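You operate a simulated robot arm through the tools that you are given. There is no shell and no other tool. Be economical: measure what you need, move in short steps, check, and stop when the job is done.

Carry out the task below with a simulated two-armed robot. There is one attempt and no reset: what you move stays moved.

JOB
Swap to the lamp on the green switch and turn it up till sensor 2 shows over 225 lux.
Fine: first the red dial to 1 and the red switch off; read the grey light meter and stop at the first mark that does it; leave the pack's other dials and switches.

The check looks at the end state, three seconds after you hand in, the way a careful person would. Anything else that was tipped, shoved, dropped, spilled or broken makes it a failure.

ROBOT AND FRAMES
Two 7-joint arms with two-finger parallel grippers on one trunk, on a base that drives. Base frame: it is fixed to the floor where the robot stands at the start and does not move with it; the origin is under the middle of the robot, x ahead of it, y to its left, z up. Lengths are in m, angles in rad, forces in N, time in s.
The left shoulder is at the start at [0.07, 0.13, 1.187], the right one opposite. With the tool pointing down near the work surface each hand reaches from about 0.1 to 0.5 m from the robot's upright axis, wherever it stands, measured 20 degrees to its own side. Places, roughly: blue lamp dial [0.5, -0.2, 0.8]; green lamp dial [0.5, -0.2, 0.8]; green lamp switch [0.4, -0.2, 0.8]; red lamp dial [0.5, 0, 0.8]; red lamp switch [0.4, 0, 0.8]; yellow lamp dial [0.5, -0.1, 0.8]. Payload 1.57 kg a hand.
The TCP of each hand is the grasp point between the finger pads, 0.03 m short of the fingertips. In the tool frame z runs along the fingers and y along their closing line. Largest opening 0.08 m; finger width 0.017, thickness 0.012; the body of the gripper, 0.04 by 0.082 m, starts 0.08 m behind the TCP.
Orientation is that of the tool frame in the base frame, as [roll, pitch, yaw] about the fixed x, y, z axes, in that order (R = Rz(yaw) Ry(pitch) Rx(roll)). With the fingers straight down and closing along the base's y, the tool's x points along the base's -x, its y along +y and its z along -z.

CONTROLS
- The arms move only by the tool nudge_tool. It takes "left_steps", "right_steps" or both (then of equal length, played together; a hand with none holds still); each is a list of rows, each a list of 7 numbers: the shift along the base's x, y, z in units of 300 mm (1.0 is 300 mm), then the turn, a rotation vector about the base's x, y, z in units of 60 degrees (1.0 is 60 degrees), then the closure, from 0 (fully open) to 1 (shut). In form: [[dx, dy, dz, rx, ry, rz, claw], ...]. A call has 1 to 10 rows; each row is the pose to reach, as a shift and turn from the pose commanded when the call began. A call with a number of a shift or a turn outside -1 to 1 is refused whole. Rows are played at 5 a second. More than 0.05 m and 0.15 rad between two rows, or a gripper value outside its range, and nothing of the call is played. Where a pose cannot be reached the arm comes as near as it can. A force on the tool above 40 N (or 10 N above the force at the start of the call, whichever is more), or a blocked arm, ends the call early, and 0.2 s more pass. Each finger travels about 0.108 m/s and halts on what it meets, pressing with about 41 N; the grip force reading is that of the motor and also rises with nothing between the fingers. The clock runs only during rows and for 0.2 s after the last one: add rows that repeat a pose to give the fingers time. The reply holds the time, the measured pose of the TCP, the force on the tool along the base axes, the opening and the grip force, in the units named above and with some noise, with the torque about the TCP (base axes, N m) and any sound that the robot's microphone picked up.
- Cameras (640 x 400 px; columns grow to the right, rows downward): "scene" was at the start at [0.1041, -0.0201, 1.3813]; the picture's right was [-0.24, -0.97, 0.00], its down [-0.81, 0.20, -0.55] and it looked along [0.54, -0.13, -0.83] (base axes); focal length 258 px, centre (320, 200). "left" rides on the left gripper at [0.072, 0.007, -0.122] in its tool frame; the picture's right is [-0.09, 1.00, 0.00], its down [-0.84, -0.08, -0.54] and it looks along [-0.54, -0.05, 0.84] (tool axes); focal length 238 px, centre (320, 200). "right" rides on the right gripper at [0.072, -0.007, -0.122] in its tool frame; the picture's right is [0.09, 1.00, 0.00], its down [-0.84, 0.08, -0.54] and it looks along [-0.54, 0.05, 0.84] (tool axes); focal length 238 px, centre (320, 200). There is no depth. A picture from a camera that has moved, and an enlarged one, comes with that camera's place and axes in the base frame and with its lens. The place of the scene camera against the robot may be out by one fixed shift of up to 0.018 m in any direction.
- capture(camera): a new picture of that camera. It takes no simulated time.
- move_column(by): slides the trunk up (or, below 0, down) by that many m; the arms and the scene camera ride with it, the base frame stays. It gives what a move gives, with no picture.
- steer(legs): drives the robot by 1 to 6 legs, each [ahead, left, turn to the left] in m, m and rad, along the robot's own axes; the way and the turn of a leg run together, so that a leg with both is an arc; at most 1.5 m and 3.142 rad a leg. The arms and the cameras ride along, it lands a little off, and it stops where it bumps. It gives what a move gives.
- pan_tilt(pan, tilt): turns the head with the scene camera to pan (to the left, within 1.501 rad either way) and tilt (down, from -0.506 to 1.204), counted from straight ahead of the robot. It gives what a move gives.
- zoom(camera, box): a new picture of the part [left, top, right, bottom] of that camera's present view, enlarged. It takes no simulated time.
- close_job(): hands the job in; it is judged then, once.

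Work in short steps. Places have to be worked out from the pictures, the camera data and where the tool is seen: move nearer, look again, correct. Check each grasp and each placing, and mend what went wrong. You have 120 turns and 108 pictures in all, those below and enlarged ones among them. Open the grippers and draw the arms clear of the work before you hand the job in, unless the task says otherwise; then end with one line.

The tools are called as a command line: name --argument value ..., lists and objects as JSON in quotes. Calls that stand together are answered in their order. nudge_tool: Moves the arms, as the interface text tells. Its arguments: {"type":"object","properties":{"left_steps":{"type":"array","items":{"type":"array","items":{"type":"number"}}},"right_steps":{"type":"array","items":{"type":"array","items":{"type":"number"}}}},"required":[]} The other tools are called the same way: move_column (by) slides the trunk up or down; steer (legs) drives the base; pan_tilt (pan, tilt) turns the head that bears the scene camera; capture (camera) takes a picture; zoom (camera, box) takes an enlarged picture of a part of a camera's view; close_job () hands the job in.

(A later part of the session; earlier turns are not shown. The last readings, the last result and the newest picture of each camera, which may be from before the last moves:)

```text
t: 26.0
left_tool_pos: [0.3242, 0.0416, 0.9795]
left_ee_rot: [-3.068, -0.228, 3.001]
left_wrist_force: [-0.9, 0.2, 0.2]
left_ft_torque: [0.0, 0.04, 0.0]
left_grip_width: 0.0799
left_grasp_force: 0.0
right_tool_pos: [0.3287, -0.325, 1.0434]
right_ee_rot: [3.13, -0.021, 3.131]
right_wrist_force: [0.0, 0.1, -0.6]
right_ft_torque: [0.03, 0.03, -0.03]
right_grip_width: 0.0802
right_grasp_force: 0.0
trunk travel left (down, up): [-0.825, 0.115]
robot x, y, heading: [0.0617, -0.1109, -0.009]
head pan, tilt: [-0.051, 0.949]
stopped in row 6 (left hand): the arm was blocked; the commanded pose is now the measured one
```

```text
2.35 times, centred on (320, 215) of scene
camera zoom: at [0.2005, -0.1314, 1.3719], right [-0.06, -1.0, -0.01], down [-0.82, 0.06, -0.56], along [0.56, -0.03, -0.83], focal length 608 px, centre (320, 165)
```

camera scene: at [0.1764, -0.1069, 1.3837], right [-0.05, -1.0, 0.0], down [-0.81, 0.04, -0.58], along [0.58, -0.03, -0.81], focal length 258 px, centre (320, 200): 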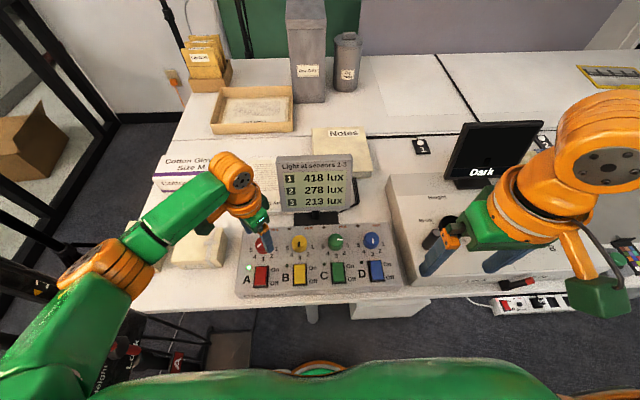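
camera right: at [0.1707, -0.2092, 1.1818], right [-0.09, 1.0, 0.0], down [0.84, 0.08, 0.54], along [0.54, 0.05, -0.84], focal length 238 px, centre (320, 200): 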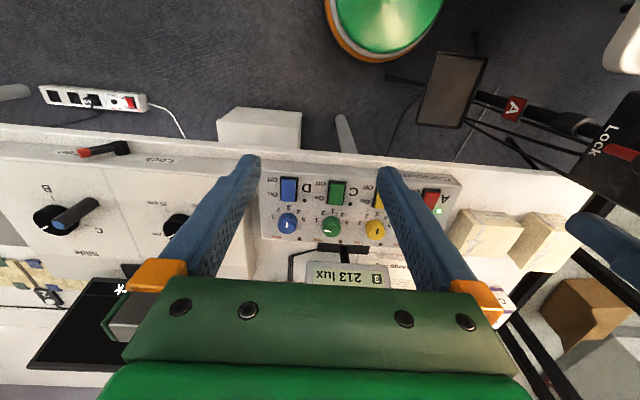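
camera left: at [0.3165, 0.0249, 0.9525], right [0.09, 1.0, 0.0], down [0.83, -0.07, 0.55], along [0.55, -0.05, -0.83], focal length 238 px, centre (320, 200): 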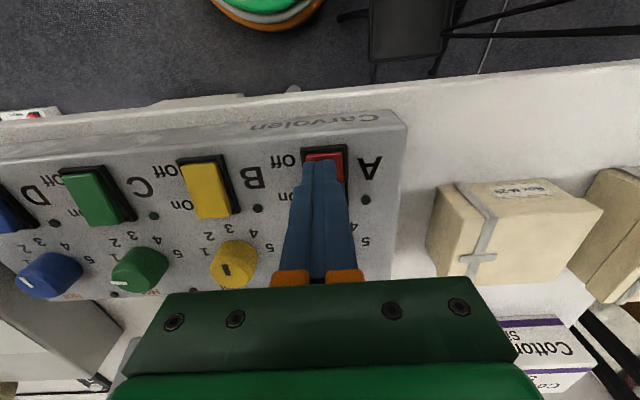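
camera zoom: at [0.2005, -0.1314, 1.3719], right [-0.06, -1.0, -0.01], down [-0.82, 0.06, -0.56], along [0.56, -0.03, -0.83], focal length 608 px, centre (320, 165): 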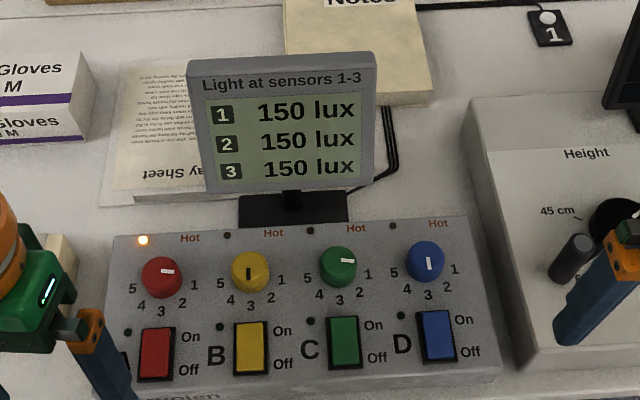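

The left arm was blocked, most likely at its elbow. I look at what it is touching before moving anything.

capture --camera "scene"

capture --camera "left"

capture --camera "right"

```text
70 pictures are left
camera scene: at [0.2005, -0.1314, 1.3719], right [-0.06, -1.0, -0.01], down [-0.82, 0.06, -0.56], along [0.56, -0.03, -0.83], focal length 258 px, centre (320, 200)
```

scene: 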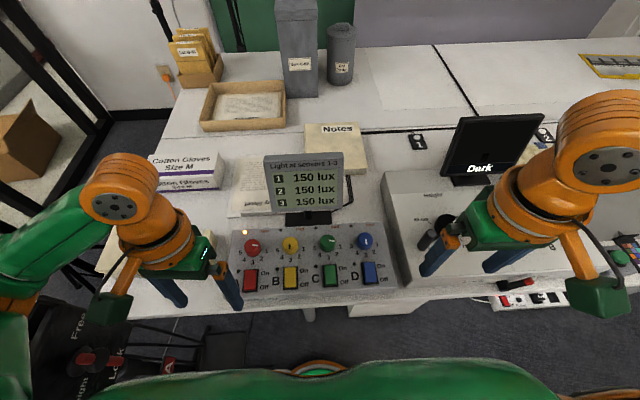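

```text
69 pictures are left
camera left: at [0.2831, 0.0613, 1.1123], right [0.21, 0.97, -0.09], down [0.92, -0.17, 0.34], along [0.32, -0.16, -0.93], focal length 238 px, centre (320, 200)
```

left: 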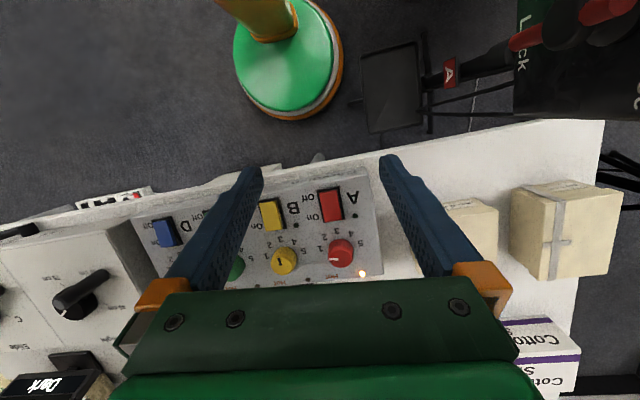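

```text
68 pictures are left
camera right: at [0.2585, -0.3316, 1.1665], right [-0.08, 1.0, 0.01], down [0.85, 0.06, 0.52], along [0.52, 0.05, -0.85], focal length 238 px, centre (320, 200)
```

right: 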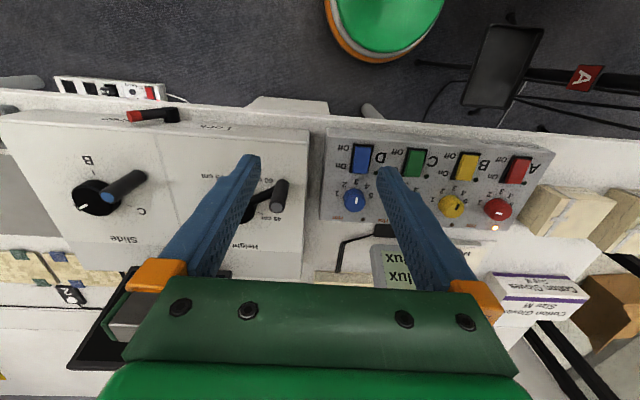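

I turn the head left to see the elbow and that red handle.

pan_tilt --pan 0.8 --tilt 0.95

capture --camera "scene"

```text
t: 27.1
left_tool_pos: [0.3241, 0.0409, 0.9781]
left_ee_rot: [-3.072, -0.228, 3.004]
left_wrist_force: [1.4, -0.4, 0.2]
left_ft_torque: [-0.01, 0.0, -0.03]
left_grip_width: 0.0799
left_grasp_force: 0.0
right_tool_pos: [0.332, -0.3243, 1.0403]
right_ee_rot: [3.128, -0.021, 3.136]
right_wrist_force: [0.5, 0.3, -0.2]
right_ft_torque: [0.01, 0.0, -0.03]
right_grip_width: 0.0797
right_grasp_force: 0.1
trunk travel left (down, up): [-0.825, 0.115]
robot x, y, heading: [0.0659, -0.1036, -0.007]
head pan, tilt: [0.799, 0.949]
```

```text
67 pictures are left
camera scene: at [0.1803, -0.0766, 1.3721], right [0.71, -0.7, -0.03], down [-0.58, -0.57, -0.58], along [0.39, 0.43, -0.82], focal length 258 px, centre (320, 200)
```

scene: 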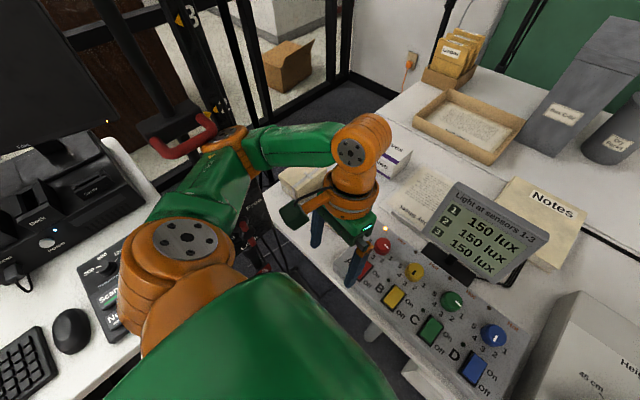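

The left elbow is against the red handle of the stand behind it. I back out the way I came: hand forward, right, slightly down and straightened.

nudge_tool --left_steps '[[0.04, -0.02, -0.02, 0.018, -0.055, 0.034, 0], [0.08, -0.04, -0.04, 0.035, -0.11, 0.067, 0], [0.12, -0.06, -0.07, 0.053, -0.165, 0.1, 0], [0.16, -0.07, -0.1, 0.07, -0.218, 0.134, 0], [0.18, -0.07, -0.1, 0.07, -0.218, 0.134, 0]]'

capture --camera "scene"

```text
t: 28.4
left_tool_pos: [0.3628, 0.0408, 0.9609]
left_ee_rot: [3.128, 0.032, -3.111]
left_wrist_force: [1.0, 0.7, 0.1]
left_ft_torque: [0.02, -0.02, -0.01]
left_grip_width: 0.0801
left_grasp_force: 0.0
right_tool_pos: [0.3125, -0.3062, 1.0571]
right_ee_rot: [-3.138, -0.001, 3.137]
right_wrist_force: [-0.9, -0.3, -0.2]
right_ft_torque: [0.06, 0.01, 0.02]
right_grip_width: 0.0802
right_grasp_force: 0.0
trunk travel left (down, up): [-0.825, 0.115]
robot x, y, heading: [0.0693, -0.1015, -0.002]
head pan, tilt: [0.799, 0.949]
```

```text
66 pictures are left
camera scene: at [0.1545, -0.0545, 1.3821], right [0.71, -0.7, 0.0], down [-0.57, -0.58, -0.58], along [0.41, 0.42, -0.81], focal length 258 px, centre (320, 200)
```

scene: 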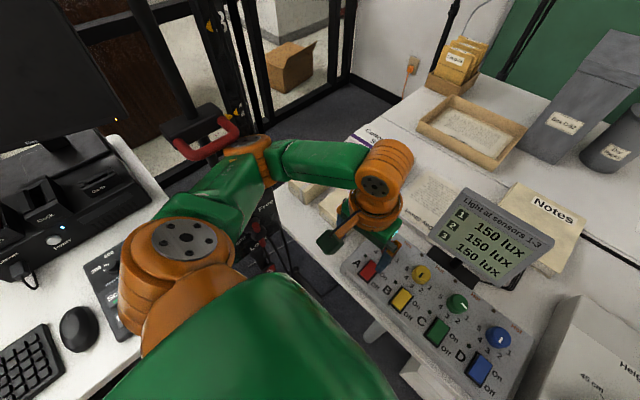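

The robot is level again, but the left hand is about 2 cm off its command, so it may still be touching. I move it a bit more forward and right.

nudge_tool --left_steps '[[0.06, -0.03, -0.03, 0, 0, 0, 0], [0.1, -0.06, -0.06, 0, 0, 0, 0], [0.12, -0.08, -0.06, 0, 0, 0, 0], [0.12, -0.08, -0.06, 0, 0, 0, 0]]'

capture --camera "scene"

```text
t: 29.4
left_tool_pos: [0.3974, 0.0167, 0.9472]
left_ee_rot: [3.128, 0.039, -3.11]
left_wrist_force: [0.7, -0.3, -0.3]
left_ft_torque: [-0.01, 0.0, 0.02]
left_grip_width: 0.0804
left_grasp_force: 0.0
right_tool_pos: [0.3104, -0.307, 1.0618]
right_ee_rot: [-3.14, 0.0, 3.138]
right_wrist_force: [-0.3, -0.2, 0.6]
right_ft_torque: [-0.01, -0.01, -0.01]
right_grip_width: 0.0802
right_grasp_force: 0.0
trunk travel left (down, up): [-0.825, 0.115]
robot x, y, heading: [0.0639, -0.1025, -0.003]
head pan, tilt: [0.799, 0.949]
```

```text
65 pictures are left
camera scene: at [0.151, -0.0542, 1.3841], right [0.71, -0.7, 0.0], down [-0.57, -0.58, -0.58], along [0.41, 0.41, -0.81], focal length 258 px, centre (320, 200)
```

scene: 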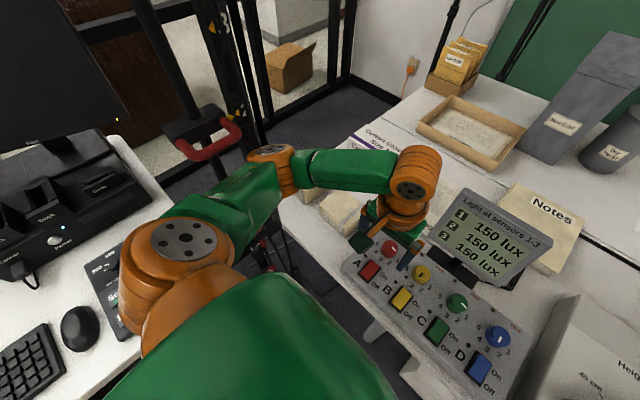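

The elbow is clear of the handle now. To give the right hand room, I shift the left hand slightly forward and left over the table, which keeps the elbow forward too.

nudge_tool --left_steps '[[0.06, 0.03, 0.03, 0, 0, 0, 0], [0.12, 0.07, 0.06, 0, 0, 0, 0], [0.16, 0.12, 0.08, 0, 0, 0, 0], [0.18, 0.17, 0.1, 0, 0, 0, 0], [0.18, 0.17, 0.1, 0, 0, 0, 0]]'

capture --camera "scene"

```text
t: 30.6
left_tool_pos: [0.4525, 0.0678, 0.9763]
left_ee_rot: [3.125, 0.039, -3.112]
left_wrist_force: [0.8, -0.4, 0.0]
left_ft_torque: [-0.02, 0.0, 0.01]
left_grip_width: 0.0798
left_grasp_force: 0.1
right_tool_pos: [0.3114, -0.3097, 1.0601]
right_ee_rot: [-3.142, 0.002, 3.138]
right_wrist_force: [-0.2, -0.2, 0.4]
right_ft_torque: [-0.02, 0.01, 0.03]
right_grip_width: 0.08
right_grasp_force: 0.0
trunk travel left (down, up): [-0.825, 0.115]
robot x, y, heading: [0.0674, -0.1034, -0.003]
head pan, tilt: [0.799, 0.949]
```

```text
64 pictures are left
camera scene: at [0.1524, -0.057, 1.3837], right [0.71, -0.7, 0.0], down [-0.57, -0.58, -0.58], along [0.41, 0.42, -0.81], focal length 258 px, centre (320, 200)
```

scene: 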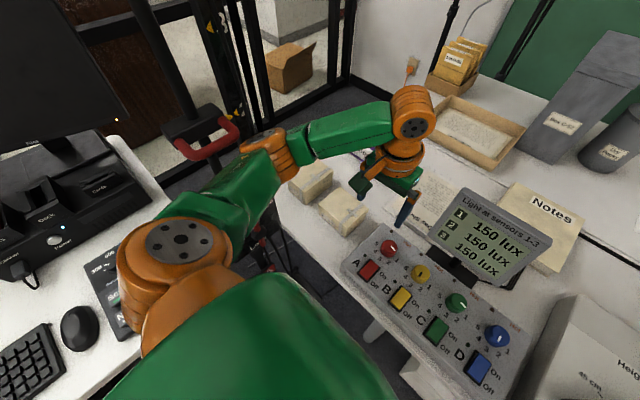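

Clear. Now the green switch, centred at about (0.401, -0.155): I bring the right hand, closed, above its far (On) end and turn the head back to the meter.

pan_tilt --pan -0.05 --tilt 0.95

nudge_tool --right_steps '[[0.05, 0.1, 0, 0, 0, 0, 0.5], [0.1, 0.2, -0.05, 0, 0, 0, 1], [0.16, 0.3, -0.12, 0, 0, 0, 1], [0.22, 0.4, -0.2, 0, 0, 0, 1], [0.28, 0.46, -0.3, 0, 0, 0, 1], [0.33, 0.5, -0.4, 0, 0, 0, 1], [0.345, 0.516, -0.5, 0, 0, 0, 1], [0.345, 0.516, -0.6, 0, 0, 0, 1], [0.345, 0.516, -0.6, 0, 0, 0, 1]]'

capture --camera "right"

capture --camera "scene"

```text
t: 31.7
left_tool_pos: [0.4524, 0.0676, 0.975]
left_ee_rot: [3.126, 0.038, -3.112]
left_wrist_force: [0.2, -0.1, 0.7]
left_ft_torque: [0.03, -0.01, 0.0]
left_grip_width: 0.0798
left_grasp_force: 0.1
right_tool_pos: [0.3105, -0.3097, 1.0598]
right_ee_rot: [3.14, -0.001, 3.138]
right_wrist_force: [0.6, 0.0, 0.1]
right_ft_torque: [0.02, 0.01, 0.0]
right_grip_width: 0.0801
right_grasp_force: 0.1
trunk travel left (down, up): [-0.825, 0.115]
robot x, y, heading: [0.0722, -0.1055, -0.002]
head pan, tilt: [-0.051, 0.949]
```

```text
t: 33.7
left_tool_pos: [0.4525, 0.0673, 0.9759]
left_ee_rot: [3.126, 0.037, -3.111]
left_wrist_force: [0.8, 0.2, 0.3]
left_ft_torque: [0.04, -0.01, -0.01]
left_grip_width: 0.08
left_grasp_force: 0.1
right_tool_pos: [0.3805, -0.2312, 0.9382]
right_ee_rot: [3.141, 0.002, 3.136]
right_wrist_force: [-0.2, -0.2, -0.2]
right_ft_torque: [-0.02, 0.0, -0.03]
right_grip_width: 0.0
right_grasp_force: 21.0
right hand out of reach, approached as far as the arm can: row 4, 5, 6, 7, 8, 9
trunk travel left (down, up): [-0.825, 0.115]
robot x, y, heading: [0.0669, -0.1058, -0.01]
head pan, tilt: [-0.051, 0.949]
```

```text
63 pictures are left
camera right: at [0.3085, -0.2368, 1.0605], right [-0.09, 1.0, 0.0], down [0.84, 0.07, 0.54], along [0.54, 0.05, -0.84], focal length 238 px, centre (320, 200)
```

right: 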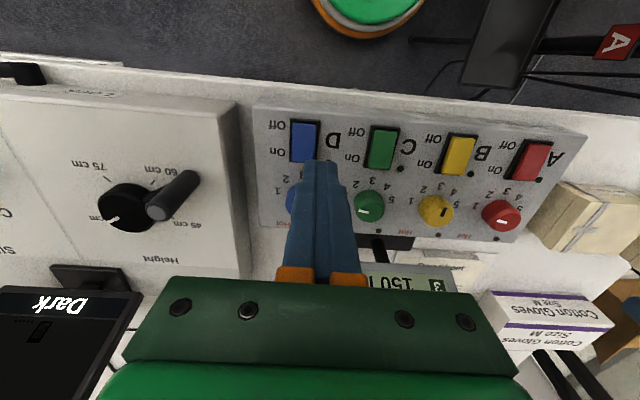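

```text
62 pictures are left
camera scene: at [0.1742, -0.1128, 1.3837], right [-0.05, -1.0, 0.0], down [-0.81, 0.04, -0.58], along [0.58, -0.03, -0.81], focal length 258 px, centre (320, 200)
```

scene: 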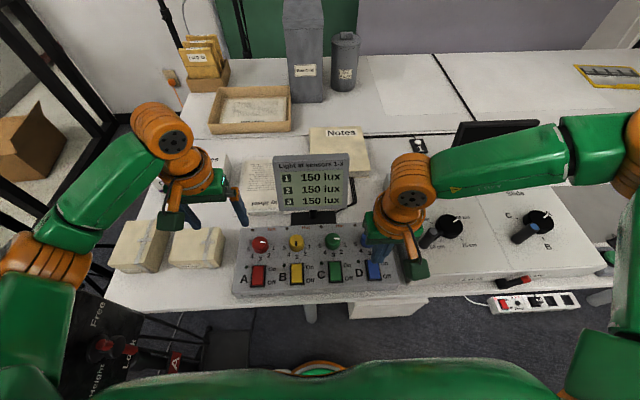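

The right arm got stuck because its elbow is far out to the side after the folded start. I raise the hand, extend it forward on its own side first, and then sweep it inward to bring the elbow down.

nudge_tool --right_steps '[[0.0, -0.08, 0.1, 0, 0, 0, 1], [0.02, -0.16, 0.2, 0, 0, 0, 1], [0.1, -0.22, 0.25, 0, 0, 0, 1], [0.2, -0.22, 0.25, 0, 0, 0, 1], [0.3, -0.2, 0.2, 0, 0, 0, 1], [0.35, -0.15, 0.15, 0, 0, 0, 1], [0.37, -0.1, 0.1, 0, 0, 0, 1], [0.37, -0.1, 0.1, 0, 0, 0, 1]]'

capture --camera "scene"

```text
t: 35.5
left_tool_pos: [0.4523, 0.0681, 0.9766]
left_ee_rot: [3.126, 0.037, -3.111]
left_wrist_force: [-0.9, 0.5, -0.9]
left_ft_torque: [-0.01, -0.02, -0.04]
left_grip_width: 0.08
left_grasp_force: 0.2
right_tool_pos: [0.4728, -0.2811, 0.9773]
right_ee_rot: [-3.141, -0.001, 3.138]
right_wrist_force: [-0.7, -0.7, -0.1]
right_ft_torque: [-0.01, -0.02, -0.02]
right_grip_width: 0.0
right_grasp_force: 21.0
right hand out of reach, approached as far as the arm can: row 6, 7, 8
trunk travel left (down, up): [-0.825, 0.115]
robot x, y, heading: [0.0664, -0.1061, -0.002]
head pan, tilt: [-0.051, 0.949]
```

```text
61 pictures are left
camera scene: at [0.1745, -0.1128, 1.3837], right [-0.05, -1.0, 0.0], down [-0.81, 0.04, -0.58], along [0.58, -0.03, -0.81], focal length 258 px, centre (320, 200)
```

scene: 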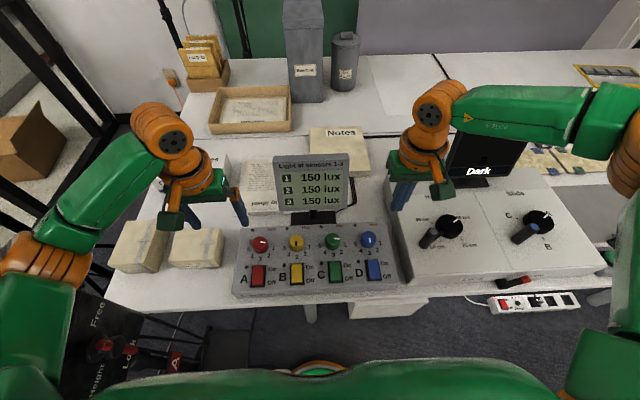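

The wrist is probably at its roll limit because the forearm comes in sideways. I turn the hand +34° about the vertical and then try moving inward again.

nudge_tool --right_steps '[[0.0, 0, 0, 0, 0, 0.14, 1], [0.0, 0, 0, 0, 0, 0.28, 1], [0, 0, 0, 0, 0, 0.42, 1], [0, 0, 0, 0, 0, 0.56, 1], [0, 0.1, 0, 0, 0, 0.56, 1], [0, 0.2, 0, 0, 0, 0.56, 1], [0, 0.3, 0, 0, 0, 0.56, 1], [0, 0.3, 0, 0, 0, 0.56, 1]]'

capture --camera "scene"

```text
t: 37.3
left_tool_pos: [0.4531, 0.0679, 0.9762]
left_ee_rot: [3.126, 0.04, -3.114]
left_wrist_force: [-0.3, -0.3, 0.3]
left_ft_torque: [0.03, 0.01, -0.01]
left_grip_width: 0.0801
left_grasp_force: 0.1
right_tool_pos: [0.4362, -0.2357, 0.9939]
right_ee_rot: [3.141, 0.0, -2.559]
right_wrist_force: [0.2, -0.4, -0.2]
right_ft_torque: [-0.02, 0.02, -0.01]
right_grip_width: 0.0
right_grasp_force: 21.3
right hand out of reach, approached as far as the arm can: row 5, 6, 7, 8
trunk travel left (down, up): [-0.825, 0.115]
robot x, y, heading: [0.0634, -0.1043, -0.001]
head pan, tilt: [-0.051, 0.949]
```

```text
60 pictures are left
camera scene: at [0.1742, -0.1127, 1.3837], right [-0.05, -1.0, 0.0], down [-0.81, 0.04, -0.58], along [0.58, -0.03, -0.81], focal length 258 px, centre (320, 200)
```

scene: 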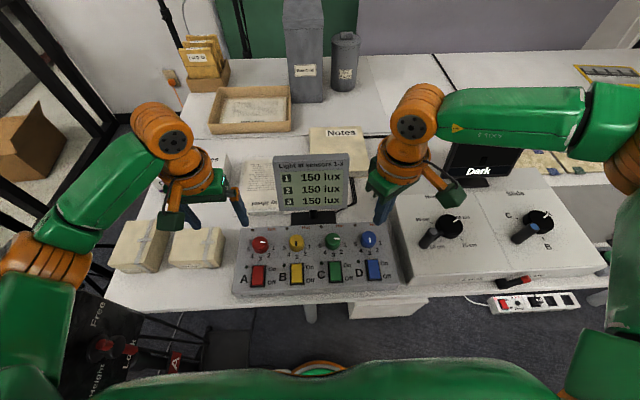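

The right arm won't come inboard from here. Better to drive further right, about 0.18 m, and use the proven left arm for green, which also takes its elbow away from the handle. I draw the right hand back and check the right side.

nudge_tool --right_steps '[[-0.06, -0.03, 0.05, 0, 0, -0.14, 1], [-0.14, -0.08, 0.1, 0, 0, -0.28, 0.5], [-0.22, -0.12, 0.15, 0, 0, -0.42, 0], [-0.3, -0.15, 0.2, 0, 0, -0.56, 0], [-0.38, -0.18, 0.22, 0, 0, -0.56, 0], [-0.42, -0.2, 0.22, 0, 0, -0.56, 0], [-0.42, -0.2, 0.22, 0, 0, -0.56, 0]]'

pan_tilt --pan -0.9 --tilt 0.9

capture --camera "scene"

```text
t: 38.9
left_tool_pos: [0.4538, 0.0666, 0.9765]
left_ee_rot: [3.127, 0.036, -3.112]
left_wrist_force: [-0.6, -0.2, -0.2]
left_ft_torque: [0.01, 0.02, -0.01]
left_grip_width: 0.0803
left_grasp_force: 0.0
right_tool_pos: [0.309, -0.2968, 1.0614]
right_ee_rot: [3.142, -0.001, 3.137]
right_wrist_force: [0.0, 0.5, -0.2]
right_ft_torque: [0.01, -0.01, 0.01]
right_grip_width: 0.0801
right_grasp_force: 0.0
trunk travel left (down, up): [-0.825, 0.115]
robot x, y, heading: [0.0667, -0.1069, -0.002]
head pan, tilt: [-0.051, 0.949]
```

```text
t: 40.1
left_tool_pos: [0.4531, 0.0671, 0.9763]
left_ee_rot: [3.126, 0.036, -3.113]
left_wrist_force: [-0.3, -1.0, 0.3]
left_ft_torque: [0.01, 0.02, 0.02]
left_grip_width: 0.0802
left_grasp_force: 0.0
right_tool_pos: [0.3079, -0.2965, 1.0611]
right_ee_rot: [3.14, -0.001, 3.138]
right_wrist_force: [0.2, 0.5, 0.1]
right_ft_torque: [-0.03, 0.01, 0.0]
right_grip_width: 0.0801
right_grasp_force: 0.0
trunk travel left (down, up): [-0.825, 0.115]
robot x, y, heading: [0.0685, -0.1075, -0.003]
head pan, tilt: [-0.901, 0.901]
```

```text
59 pictures are left
camera scene: at [0.1484, -0.1682, 1.3873], right [-0.79, -0.62, 0.0], down [-0.48, 0.62, -0.62], along [0.38, -0.49, -0.78], focal length 258 px, centre (320, 200)
```

scene: 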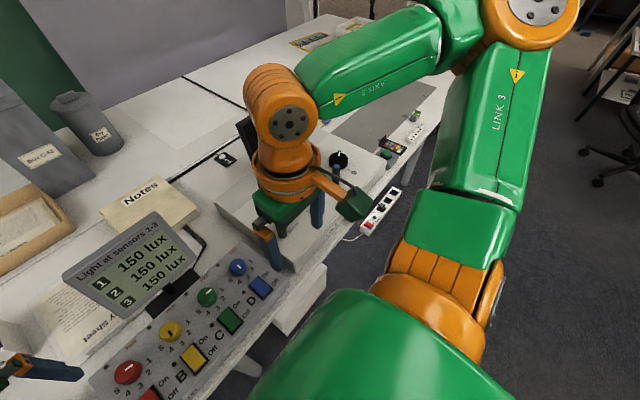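

The right side is open floor. I drive 0.18 m right.

steer --legs '[[0, -0.18, 0]]'

pan_tilt --pan 0.15 --tilt 0.95

capture --camera "scene"

capture --camera "left"

```text
t: 41.6
left_tool_pos: [0.4513, -0.1096, 0.975]
left_ee_rot: [3.13, 0.037, -3.116]
left_wrist_force: [-0.2, 1.4, -0.3]
left_ft_torque: [0.0, -0.02, 0.03]
left_grip_width: 0.0799
left_grasp_force: 0.0
right_tool_pos: [0.3074, -0.4723, 1.0636]
right_ee_rot: [-3.139, -0.001, 3.133]
right_wrist_force: [0.2, -0.4, 0.0]
right_ft_torque: [-0.03, -0.02, -0.03]
right_grip_width: 0.08
right_grasp_force: 0.0
trunk travel left (down, up): [-0.825, 0.115]
robot x, y, heading: [0.0666, -0.2831, -0.01]
head pan, tilt: [-0.901, 0.901]
```

```text
t: 42.9
left_tool_pos: [0.4528, -0.1112, 0.976]
left_ee_rot: [3.126, 0.036, -3.117]
left_wrist_force: [-1.1, -0.4, -0.1]
left_ft_torque: [-0.03, -0.02, 0.02]
left_grip_width: 0.08
left_grasp_force: 0.1
right_tool_pos: [0.3085, -0.4749, 1.0615]
right_ee_rot: [3.14, 0.0, 3.132]
right_wrist_force: [0.5, 0.1, -0.1]
right_ft_torque: [-0.01, 0.0, 0.01]
right_grip_width: 0.0797
right_grasp_force: 0.0
trunk travel left (down, up): [-0.825, 0.115]
robot x, y, heading: [0.0703, -0.2861, -0.011]
head pan, tilt: [0.15, 0.949]
```

```text
58 pictures are left
camera scene: at [0.1726, -0.2759, 1.3837], right [0.14, -0.99, 0.0], down [-0.81, -0.11, -0.58], along [0.58, 0.08, -0.81], focal length 258 px, centre (320, 200)
```

scene: 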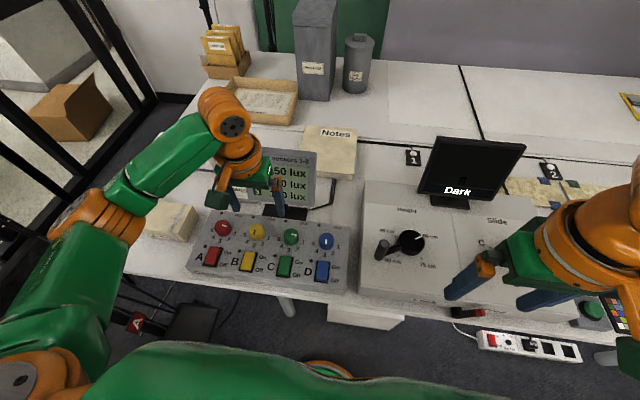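

```text
57 pictures are left
camera left: at [0.3753, -0.1094, 1.0944], right [0.07, 1.0, 0.02], down [0.82, -0.06, 0.57], along [0.57, -0.02, -0.82], focal length 238 px, centre (320, 200)
```

left: 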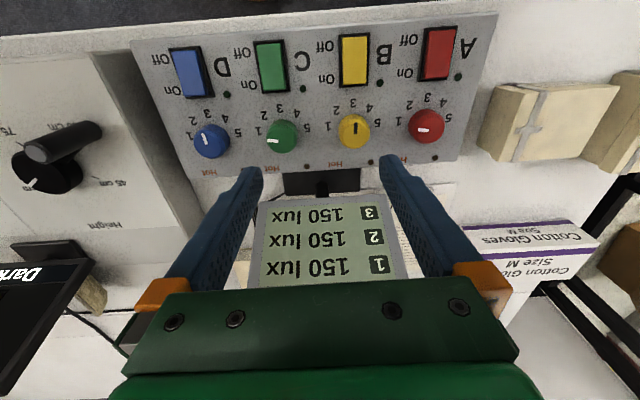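

All at 150 lux with red off. The green switch is near (0.403, -0.156) and the green knob near (0.478, -0.154). I straighten the left hand, close it and bring it above the switch's On end.

nudge_tool --left_steps '[[-0.04, -0.05, 0, -0.015, 0.034, -0.026, 0.5], [-0.08, -0.1, -0.05, -0.015, 0.034, -0.026, 1], [-0.118, -0.152, -0.12, -0.015, 0.034, -0.026, 1], [-0.118, -0.152, -0.2, -0.015, 0.034, -0.026, 1], [-0.118, -0.152, -0.3, -0.015, 0.034, -0.026, 1], [-0.118, -0.152, -0.32, -0.015, 0.034, -0.026, 1]]'

capture --camera "left"

zoom --camera "scene" --box '[180, 140, 380, 300]'

```text
t: 44.3
left_tool_pos: [0.4162, -0.1578, 0.8788]
left_ee_rot: [3.141, 0.002, 3.14]
left_wrist_force: [0.2, 0.4, -0.4]
left_ft_torque: [0.01, -0.02, 0.04]
left_grip_width: 0.0
left_grasp_force: 20.8
right_tool_pos: [0.3085, -0.4752, 1.0616]
right_ee_rot: [-3.14, -0.001, 3.134]
right_wrist_force: [0.8, 0.2, -1.1]
right_ft_torque: [0.01, 0.0, 0.0]
right_grip_width: 0.0803
right_grasp_force: 0.0
trunk travel left (down, up): [-0.825, 0.115]
robot x, y, heading: [0.0643, -0.2825, -0.01]
head pan, tilt: [0.15, 0.949]
```

```text
56 pictures are left
camera left: at [0.3437, -0.1517, 0.9997], right [0.09, 1.0, 0.0], down [0.84, -0.08, 0.54], along [0.54, -0.05, -0.84], focal length 238 px, centre (320, 200)
```

left: 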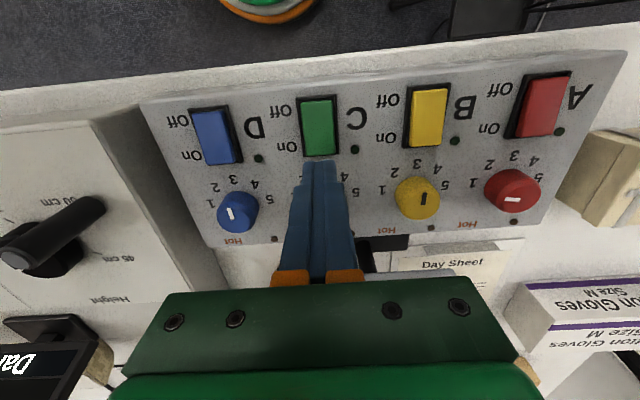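

```text
2.50 times, centred on (280, 220) of scene
camera zoom: at [0.1725, -0.276, 1.3837], right [0.14, -0.99, 0.0], down [-0.8, -0.12, -0.58], along [0.58, 0.08, -0.81], focal length 646 px, centre (420, 150)
```

zoom: 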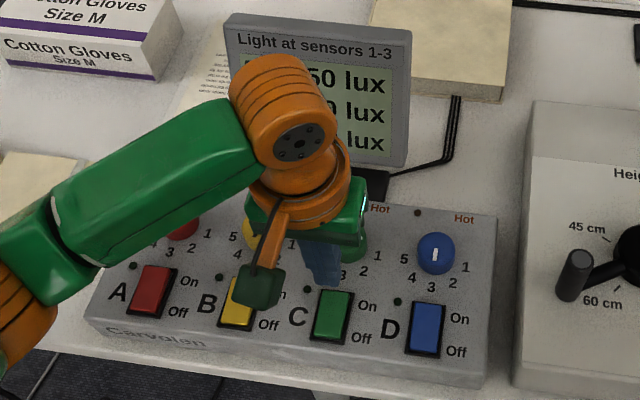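

The On end of the green face reaches x of about 0.421 at y of about -0.159. I shift 4 mm back and press down.

nudge_tool --left_steps '[[-0.014, -0.005, -0.05, 0, 0, 0, 1], [-0.014, -0.005, -0.1, 0, 0, 0, 1], [-0.014, -0.005, -0.14, 0, 0, 0, 1], [-0.014, -0.005, -0.155, 0, 0, 0, 1], [-0.014, -0.005, -0.165, 0, 0, 0, 1]]'

capture --camera "left"

```text
t: 45.5
left_tool_pos: [0.4128, -0.1591, 0.8328]
left_ee_rot: [-3.14, 0.012, -3.142]
left_wrist_force: [8.8, 4.6, 33.5]
left_ft_torque: [0.11, -0.01, -0.28]
left_grip_width: 0.0
left_grasp_force: 21.6
right_tool_pos: [0.306, -0.4753, 1.0632]
right_ee_rot: [-3.141, 0.004, 3.133]
right_wrist_force: [-0.6, -0.4, 0.4]
right_ft_torque: [0.0, -0.02, -0.02]
right_grip_width: 0.08
right_grasp_force: 0.1
trunk travel left (down, up): [-0.825, 0.115]
robot x, y, heading: [0.0619, -0.283, -0.007]
head pan, tilt: [0.15, 0.949]
```

```text
54 pictures are left
camera left: at [0.3385, -0.1532, 0.9533], right [0.09, 1.0, 0.0], down [0.83, -0.08, 0.55], along [0.55, -0.05, -0.83], focal length 238 px, centre (320, 200)
```

left: 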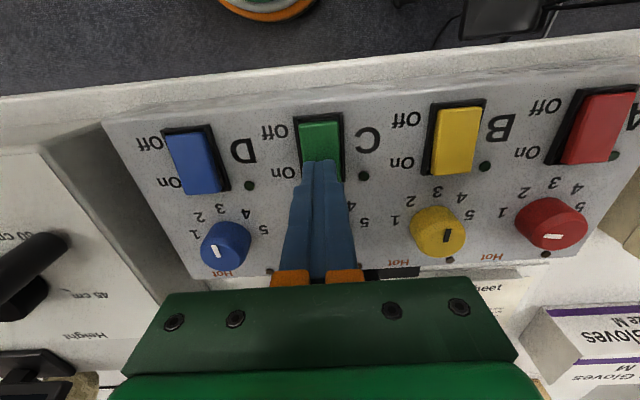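

The C light is still dark at 33 N. I lift slightly, shift 4 mm toward the far end for leverage, and press a bit deeper.

nudge_tool --left_steps '[[0, 0, 0.04, 0, 0, 0, 1], [0.016, 0, 0.04, 0, 0, 0, 1], [0.016, 0, 0.01, 0, 0, 0, 1], [0.016, 0, -0.005, 0, 0, 0, 1], [0.016, 0, -0.015, 0, 0, 0, 1], [0.016, 0, -0.025, 0, 0, 0, 1]]'

capture --camera "left"

```text
t: 46.6
left_tool_pos: [0.4169, -0.1593, 0.8335]
left_ee_rot: [-3.14, 0.017, -3.141]
left_wrist_force: [-3.5, 2.6, 24.8]
left_ft_torque: [0.05, 0.31, -0.09]
left_grip_width: 0.0
left_grasp_force: 21.1
right_tool_pos: [0.3014, -0.4744, 1.0643]
right_ee_rot: [-3.14, 0.006, 3.134]
right_wrist_force: [0.4, -0.7, -0.9]
right_ft_torque: [0.01, -0.02, 0.02]
right_grip_width: 0.08
right_grasp_force: 0.0
trunk travel left (down, up): [-0.825, 0.115]
robot x, y, heading: [0.0621, -0.2797, -0.006]
head pan, tilt: [0.15, 0.949]
stopped in row 5 (left hand): the force on the tool passed its limit at 52 N (the readings are from after the stop); the commanded pose is now the measured one
```

```text
53 pictures are left
camera left: at [0.3418, -0.1539, 0.9522], right [0.09, 1.0, 0.0], down [0.83, -0.08, 0.56], along [0.55, -0.05, -0.83], focal length 238 px, centre (320, 200)
```

left: 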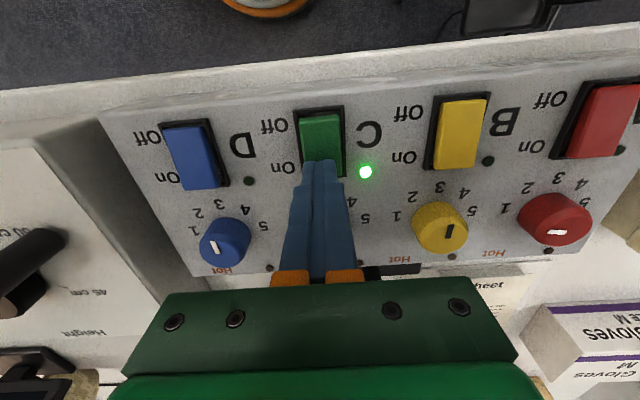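

The green lamp is on. I lift, open to 60 mm and go above the green knob with the hand pre-turned +45°, then read the meter.

nudge_tool --left_steps '[[0, 0, 0.1, 0, 0, 0, 1], [0, 0, 0.2, 0, 0, 0, 0.6], [0.05, 0, 0.25, 0, 0, 0.125, 0.25], [0.1, 0.005, 0.25, 0, 0, 0.25, 0.25], [0.15, 0.01, 0.25, 0, 0, 0.375, 0.25], [0.205, 0.015, 0.25, 0, 0, 0.5, 0.25], [0.205, 0.015, 0.25, 0, 0, 0.625, 0.25], [0.205, 0.015, 0.25, 0, 0, 0.75, 0.25], [0.205, 0.015, 0.22, 0, 0, 0.75, 0.25]]'

capture --camera "left"

zoom --camera "scene" --box '[180, 140, 380, 300]'

```text
t: 48.6
left_tool_pos: [0.4819, -0.154, 0.8944]
left_ee_rot: [-3.14, 0.011, -2.354]
left_wrist_force: [0.1, 0.7, -0.3]
left_ft_torque: [0.01, 0.0, -0.01]
left_grip_width: 0.0599
left_grasp_force: 0.0
right_tool_pos: [0.3082, -0.4747, 1.0623]
right_ee_rot: [-3.139, 0.0, 3.134]
right_wrist_force: [-0.1, -0.5, -0.7]
right_ft_torque: [-0.01, 0.01, 0.0]
right_grip_width: 0.0801
right_grasp_force: 0.0
trunk travel left (down, up): [-0.825, 0.115]
robot x, y, heading: [0.0652, -0.2837, -0.009]
head pan, tilt: [0.15, 0.949]
```

```text
52 pictures are left
camera left: at [0.4247, -0.2026, 1.0162], right [-0.64, 0.77, 0.0], down [0.64, 0.53, 0.55], along [0.42, 0.35, -0.83], focal length 238 px, centre (320, 200)
```

left: 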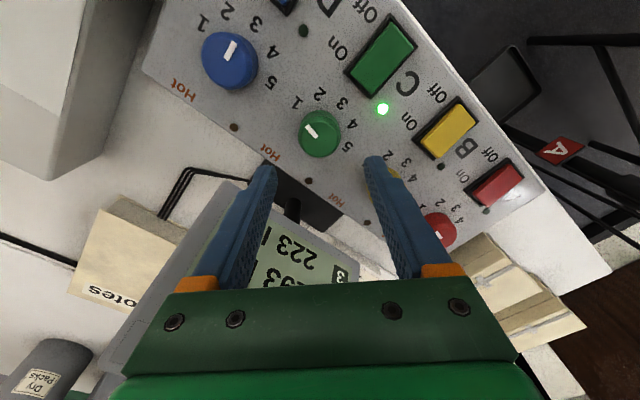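

```text
2.50 times, centred on (280, 220) of scene
camera zoom: at [0.1729, -0.2758, 1.3837], right [0.14, -0.99, 0.0], down [-0.81, -0.12, -0.58], along [0.58, 0.08, -0.81], focal length 646 px, centre (420, 150)
```

zoom: 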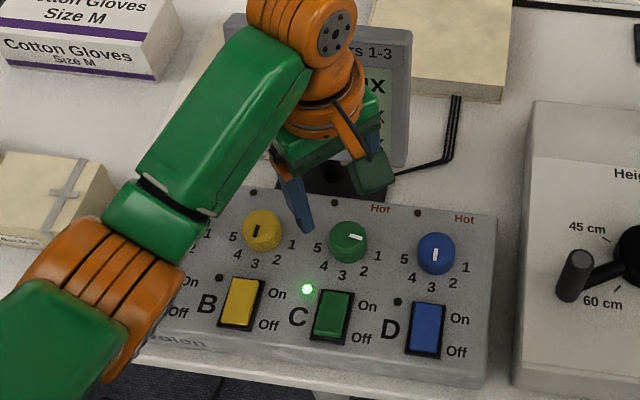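

The meter is partly visible from the wrist camera, so I zoom to read sensor 2.

zoom --camera "left" --box '[200, 180, 380, 290]'

zoom --camera "left" --box '[260, 80, 400, 180]'

```text
3.56 times, centred on (290, 235) of left
camera zoom: at [0.4247, -0.2026, 1.0162], right [-0.64, 0.77, 0.0], down [0.64, 0.53, 0.55], along [0.42, 0.35, -0.83], focal length 848 px, centre (427, 76)
```

zoom: 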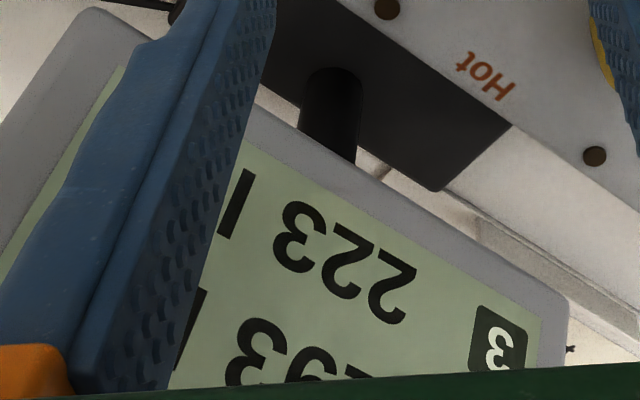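

```text
4.00 times, centred on (330, 130) of left
camera zoom: at [0.4247, -0.2026, 1.0162], right [-0.64, 0.77, 0.0], down [0.64, 0.53, 0.55], along [0.42, 0.35, -0.83], focal length 953 px, centre (280, 480)
```

zoom: 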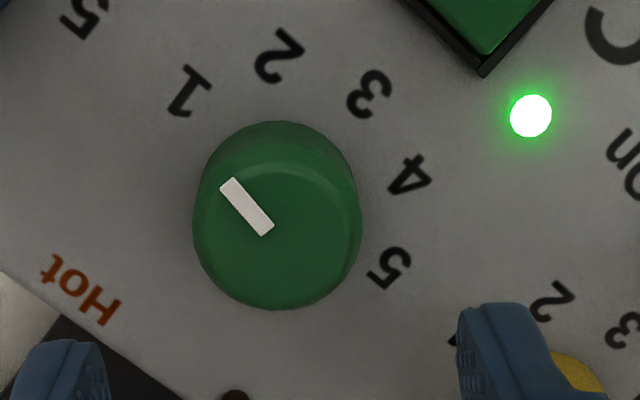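

I need a clear reading, so I try the right wrist camera.

capture --camera "right"

```text
48 pictures are left
camera right: at [0.2351, -0.4802, 1.1839], right [-0.08, 1.0, 0.0], down [0.84, 0.07, 0.54], along [0.54, 0.05, -0.84], focal length 238 px, centre (320, 200)
```

right: 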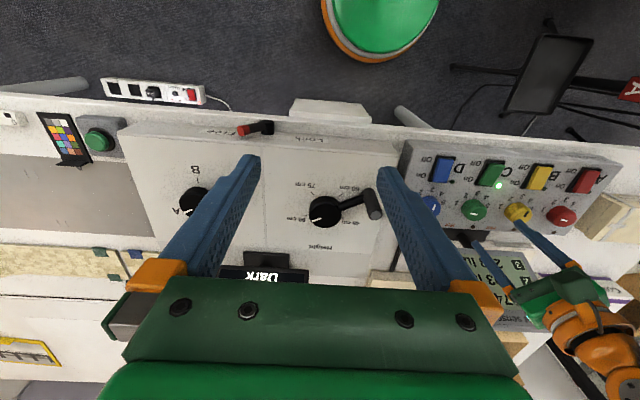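

Closing the right fingers will clear its view of the meter.

nudge_tool --right_steps '[[0, 0, 0, 0, 0, 0, 0.5], [0, 0, 0, 0, 0, 0, 1], [0, 0, 0, 0, 0, 0, 1], [0, 0, 0, 0, 0, 0, 1]]'

zoom --camera "right" --box '[400, 150, 600, 330]'

```text
t: 49.6
left_tool_pos: [0.4828, -0.1541, 0.8974]
left_ee_rot: [-3.14, 0.01, -2.356]
left_wrist_force: [0.6, 0.5, 0.8]
left_ft_torque: [-0.04, -0.02, -0.01]
left_grip_width: 0.0597
left_grasp_force: 0.0
right_tool_pos: [0.3073, -0.4749, 1.0633]
right_ee_rot: [-3.141, 0.001, 3.133]
right_wrist_force: [-0.1, 0.6, 0.4]
right_ft_torque: [-0.01, 0.01, -0.02]
right_grip_width: 0.0001
right_grasp_force: 21.8
trunk travel left (down, up): [-0.825, 0.115]
robot x, y, heading: [0.0677, -0.2857, -0.008]
head pan, tilt: [0.15, 0.949]
```

```text
2.22 times, centred on (500, 240) of right
camera zoom: at [0.2349, -0.4802, 1.184], right [-0.08, 1.0, 0.0], down [0.84, 0.07, 0.54], along [0.54, 0.05, -0.84], focal length 530 px, centre (-80, 111)
```

zoom: 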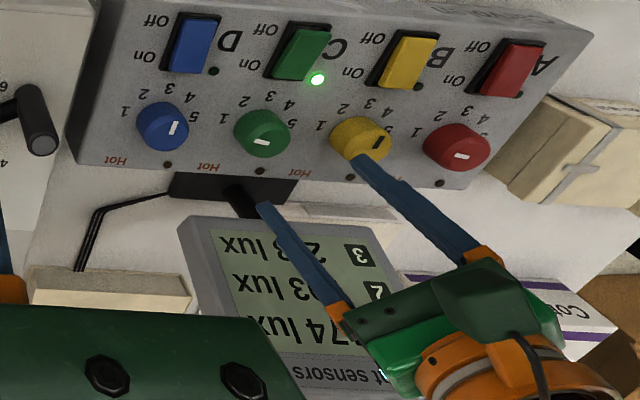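

The first digit is hidden behind my left finger. I shift the left hand aside and read the meter directly.

nudge_tool --left_steps '[[-0.05, 0.1, 0.1, 0, 0, 0, 0.25], [-0.1, 0.22, 0.2, 0, 0, 0, 0.25], [-0.15, 0.35, 0.2, 0, 0, 0, 0.25], [-0.15, 0.4, 0.2, 0, 0, 0, 0.25]]'

zoom --camera "scene" --box '[180, 140, 380, 300]'

zoom --camera "right" --box '[400, 150, 600, 330]'

```text
t: 50.6
left_tool_pos: [0.4367, -0.0342, 0.9571]
left_ee_rot: [-3.139, 0.01, -2.358]
left_wrist_force: [0.4, -0.4, 1.1]
left_ft_torque: [0.01, -0.01, -0.01]
left_grip_width: 0.0599
left_grasp_force: 0.2
right_tool_pos: [0.3077, -0.475, 1.0629]
right_ee_rot: [3.141, 0.0, 3.132]
right_wrist_force: [0.2, 0.2, -0.2]
right_ft_torque: [0.0, 0.04, -0.02]
right_grip_width: 0.0001
right_grasp_force: 21.7
trunk travel left (down, up): [-0.825, 0.115]
robot x, y, heading: [0.0648, -0.2818, -0.01]
head pan, tilt: [0.15, 0.949]
```

```text
2.50 times, centred on (280, 220) of scene
camera zoom: at [0.1728, -0.2755, 1.3837], right [0.14, -0.99, 0.0], down [-0.81, -0.12, -0.58], along [0.58, 0.08, -0.81], focal length 646 px, centre (420, 150)
```

zoom: 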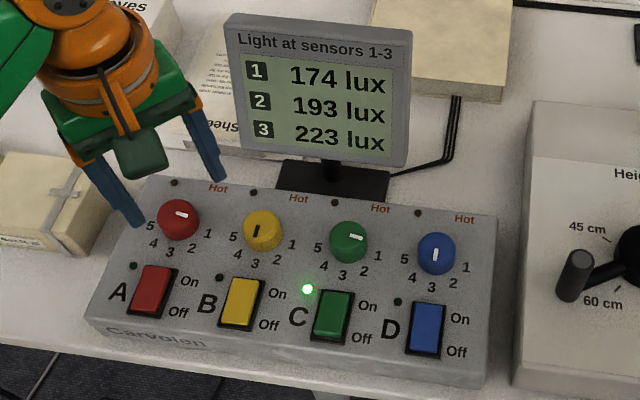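

```text
2.22 times, centred on (500, 240) of right
camera zoom: at [0.2351, -0.4799, 1.184], right [-0.08, 1.0, 0.0], down [0.84, 0.07, 0.54], along [0.54, 0.05, -0.84], focal length 530 px, centre (-80, 111)
```

zoom: 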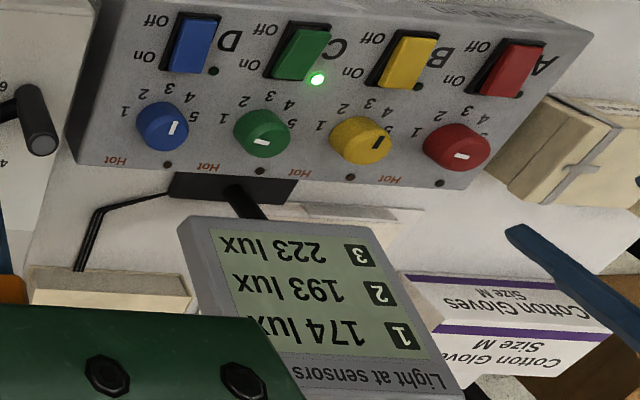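

Sensor 2 reads 193 lux at mark 1, so mark 2 should give about 236. I return above the green knob at about (0.4765, -0.1585), centred.

nudge_tool --left_steps '[[0.03, -0.13, 0, 0, 0, 0, 0.25], [0.07, -0.26, -0.06, 0, 0, 0, 0.25], [0.11, -0.36, -0.13, 0, 0, 0, 0.25], [0.133, -0.414, -0.2, 0, 0, 0, 0.25], [0.133, -0.414, -0.3, 0, 0, 0, 0.25], [0.133, -0.414, -0.3, 0, 0, 0, 0.25]]'

capture --camera "left"

```text
t: 52.0
left_tool_pos: [0.4769, -0.1588, 0.8651]
left_ee_rot: [-3.138, 0.012, -2.358]
left_wrist_force: [-0.7, 0.5, 0.9]
left_ft_torque: [0.02, 0.0, -0.02]
left_grip_width: 0.0598
left_grasp_force: 0.0
right_tool_pos: [0.3078, -0.475, 1.0637]
right_ee_rot: [3.14, 0.0, 3.133]
right_wrist_force: [0.1, 0.2, -0.5]
right_ft_torque: [0.01, 0.0, 0.0]
right_grip_width: 0.0
right_grasp_force: 21.2
trunk travel left (down, up): [-0.825, 0.115]
robot x, y, heading: [0.0674, -0.2836, -0.011]
head pan, tilt: [0.15, 0.949]
```

```text
44 pictures are left
camera left: at [0.4198, -0.2058, 0.9855], right [-0.64, 0.77, 0.0], down [0.64, 0.53, 0.55], along [0.42, 0.35, -0.83], focal length 238 px, centre (320, 200)
```

left: 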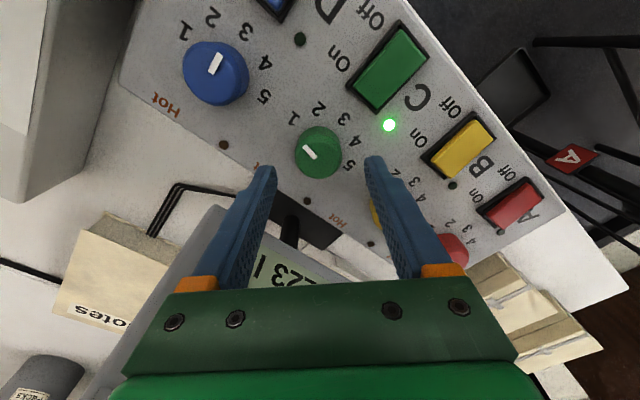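

Centred. I go down to z = 0.828 and grip.

nudge_tool --left_steps '[[0, 0, -0.06, 0, 0, 0, 0.25], [0, 0, -0.123, 0, 0, 0, 0.25], [0, 0, -0.123, 0, 0, 0, 0.25], [0, 0, -0.123, 0, 0, 0, 0.45], [0, 0, -0.123, 0, 0, 0, 0.6], [0, 0, -0.123, 0, 0, 0, 0.6], [0, 0, -0.123, 0, 0, 0, 0.6]]'

zoom --camera "left" --box '[240, 80, 400, 220]'

```text
t: 53.6
left_tool_pos: [0.4763, -0.1607, 0.8276]
left_ee_rot: [-3.139, 0.013, -2.358]
left_wrist_force: [4.5, -3.1, 1.3]
left_ft_torque: [-0.15, -0.24, -0.01]
left_grip_width: 0.0362
left_grasp_force: 43.0
right_tool_pos: [0.3083, -0.4748, 1.0625]
right_ee_rot: [3.141, 0.0, 3.132]
right_wrist_force: [-0.3, 0.0, 0.2]
right_ft_torque: [-0.01, 0.0, 0.01]
right_grip_width: 0.0002
right_grasp_force: 21.4
trunk travel left (down, up): [-0.825, 0.115]
robot x, y, heading: [0.0665, -0.2823, -0.008]
head pan, tilt: [0.15, 0.949]
```

```text
2.86 times, centred on (320, 150) of left
camera zoom: at [0.4198, -0.2077, 0.9477], right [-0.64, 0.77, 0.0], down [0.64, 0.53, 0.55], along [0.42, 0.35, -0.83], focal length 681 px, centre (320, 343)
```

zoom: 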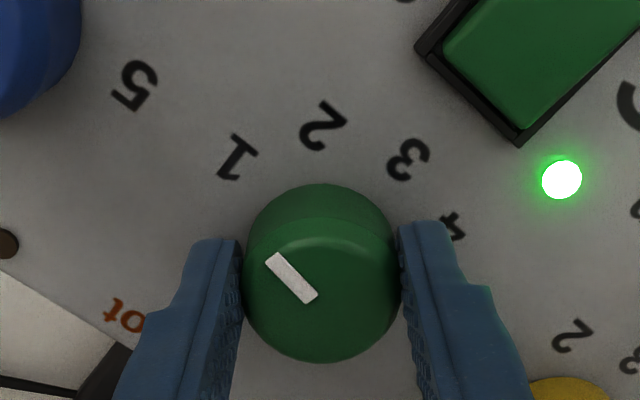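

Gripped; the green pointer sits at 80°, which confirms 40° spacing. I turn -40° to mark 2.

nudge_tool --left_steps '[[0, 0, 0, 0, 0, -0.1333, 0.6], [0, 0, 0, 0, 0, -0.2667, 0.6], [0, 0, 0, 0, 0, -0.4, 0.6], [0, 0, 0, 0, 0, -0.5333, 0.6], [0, 0, 0, 0, 0, -0.667, 0.6], [0, 0, 0, 0, 0, -0.667, 0.6]]'

nudge_tool --left_steps '[[0, 0, 0, 0, 0, 0, 0.45], [0, 0, 0, 0, 0, 0, 0.25], [0, 0, 0, 0, 0, 0, 0.25], [0, 0, 0.1, 0, 0, 0, 0.25], [0, 0, 0.2, 0, 0, 0, 0.25], [0, 0, 0.25, 0, 0, 0, 0.25]]'

zoom --camera "left" --box '[240, 80, 400, 220]'

```text
t: 55.0
left_tool_pos: [0.4759, -0.1573, 0.8276]
left_ee_rot: [-3.141, 0.01, -3.055]
left_wrist_force: [-4.8, 1.6, -11.9]
left_ft_torque: [0.26, 0.03, 0.02]
left_grip_width: 0.0359
left_grasp_force: 42.8
right_tool_pos: [0.3071, -0.4716, 1.0613]
right_ee_rot: [-3.138, 0.0, 3.135]
right_wrist_force: [0.5, -0.3, -0.3]
right_ft_torque: [0.01, 0.01, 0.04]
right_grip_width: 0.0001
right_grasp_force: 21.2
trunk travel left (down, up): [-0.825, 0.115]
robot x, y, heading: [0.0668, -0.2833, -0.008]
head pan, tilt: [0.15, 0.949]
```

```text
t: 56.4
left_tool_pos: [0.4776, -0.158, 0.9039]
left_ee_rot: [-3.14, 0.01, -3.055]
left_wrist_force: [0.4, 0.3, -0.4]
left_ft_torque: [0.0, 0.01, -0.03]
left_grip_width: 0.0599
left_grasp_force: 0.0
right_tool_pos: [0.3076, -0.4738, 1.0616]
right_ee_rot: [-3.141, -0.001, 3.132]
right_wrist_force: [-0.9, -0.4, -0.6]
right_ft_torque: [0.03, 0.01, -0.02]
right_grip_width: 0.0001
right_grasp_force: 21.1
trunk travel left (down, up): [-0.825, 0.115]
robot x, y, heading: [0.069, -0.2869, -0.01]
head pan, tilt: [0.15, 0.949]
```

```text
2.86 times, centred on (320, 150) of left
camera zoom: at [0.4023, -0.1591, 1.0234], right [0.01, 1.0, 0.0], down [0.83, 0.0, 0.55], along [0.55, 0.0, -0.83], focal length 681 px, centre (320, 343)
```

zoom: 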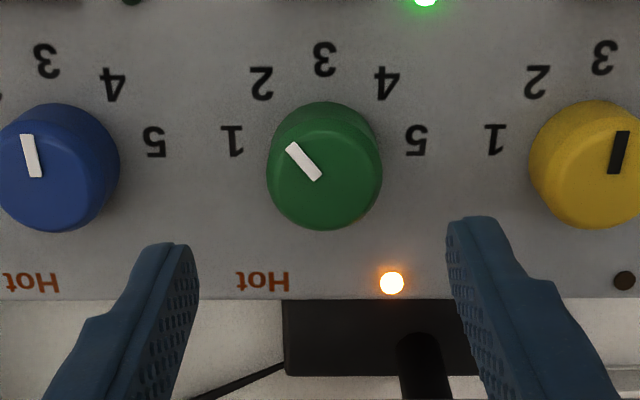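

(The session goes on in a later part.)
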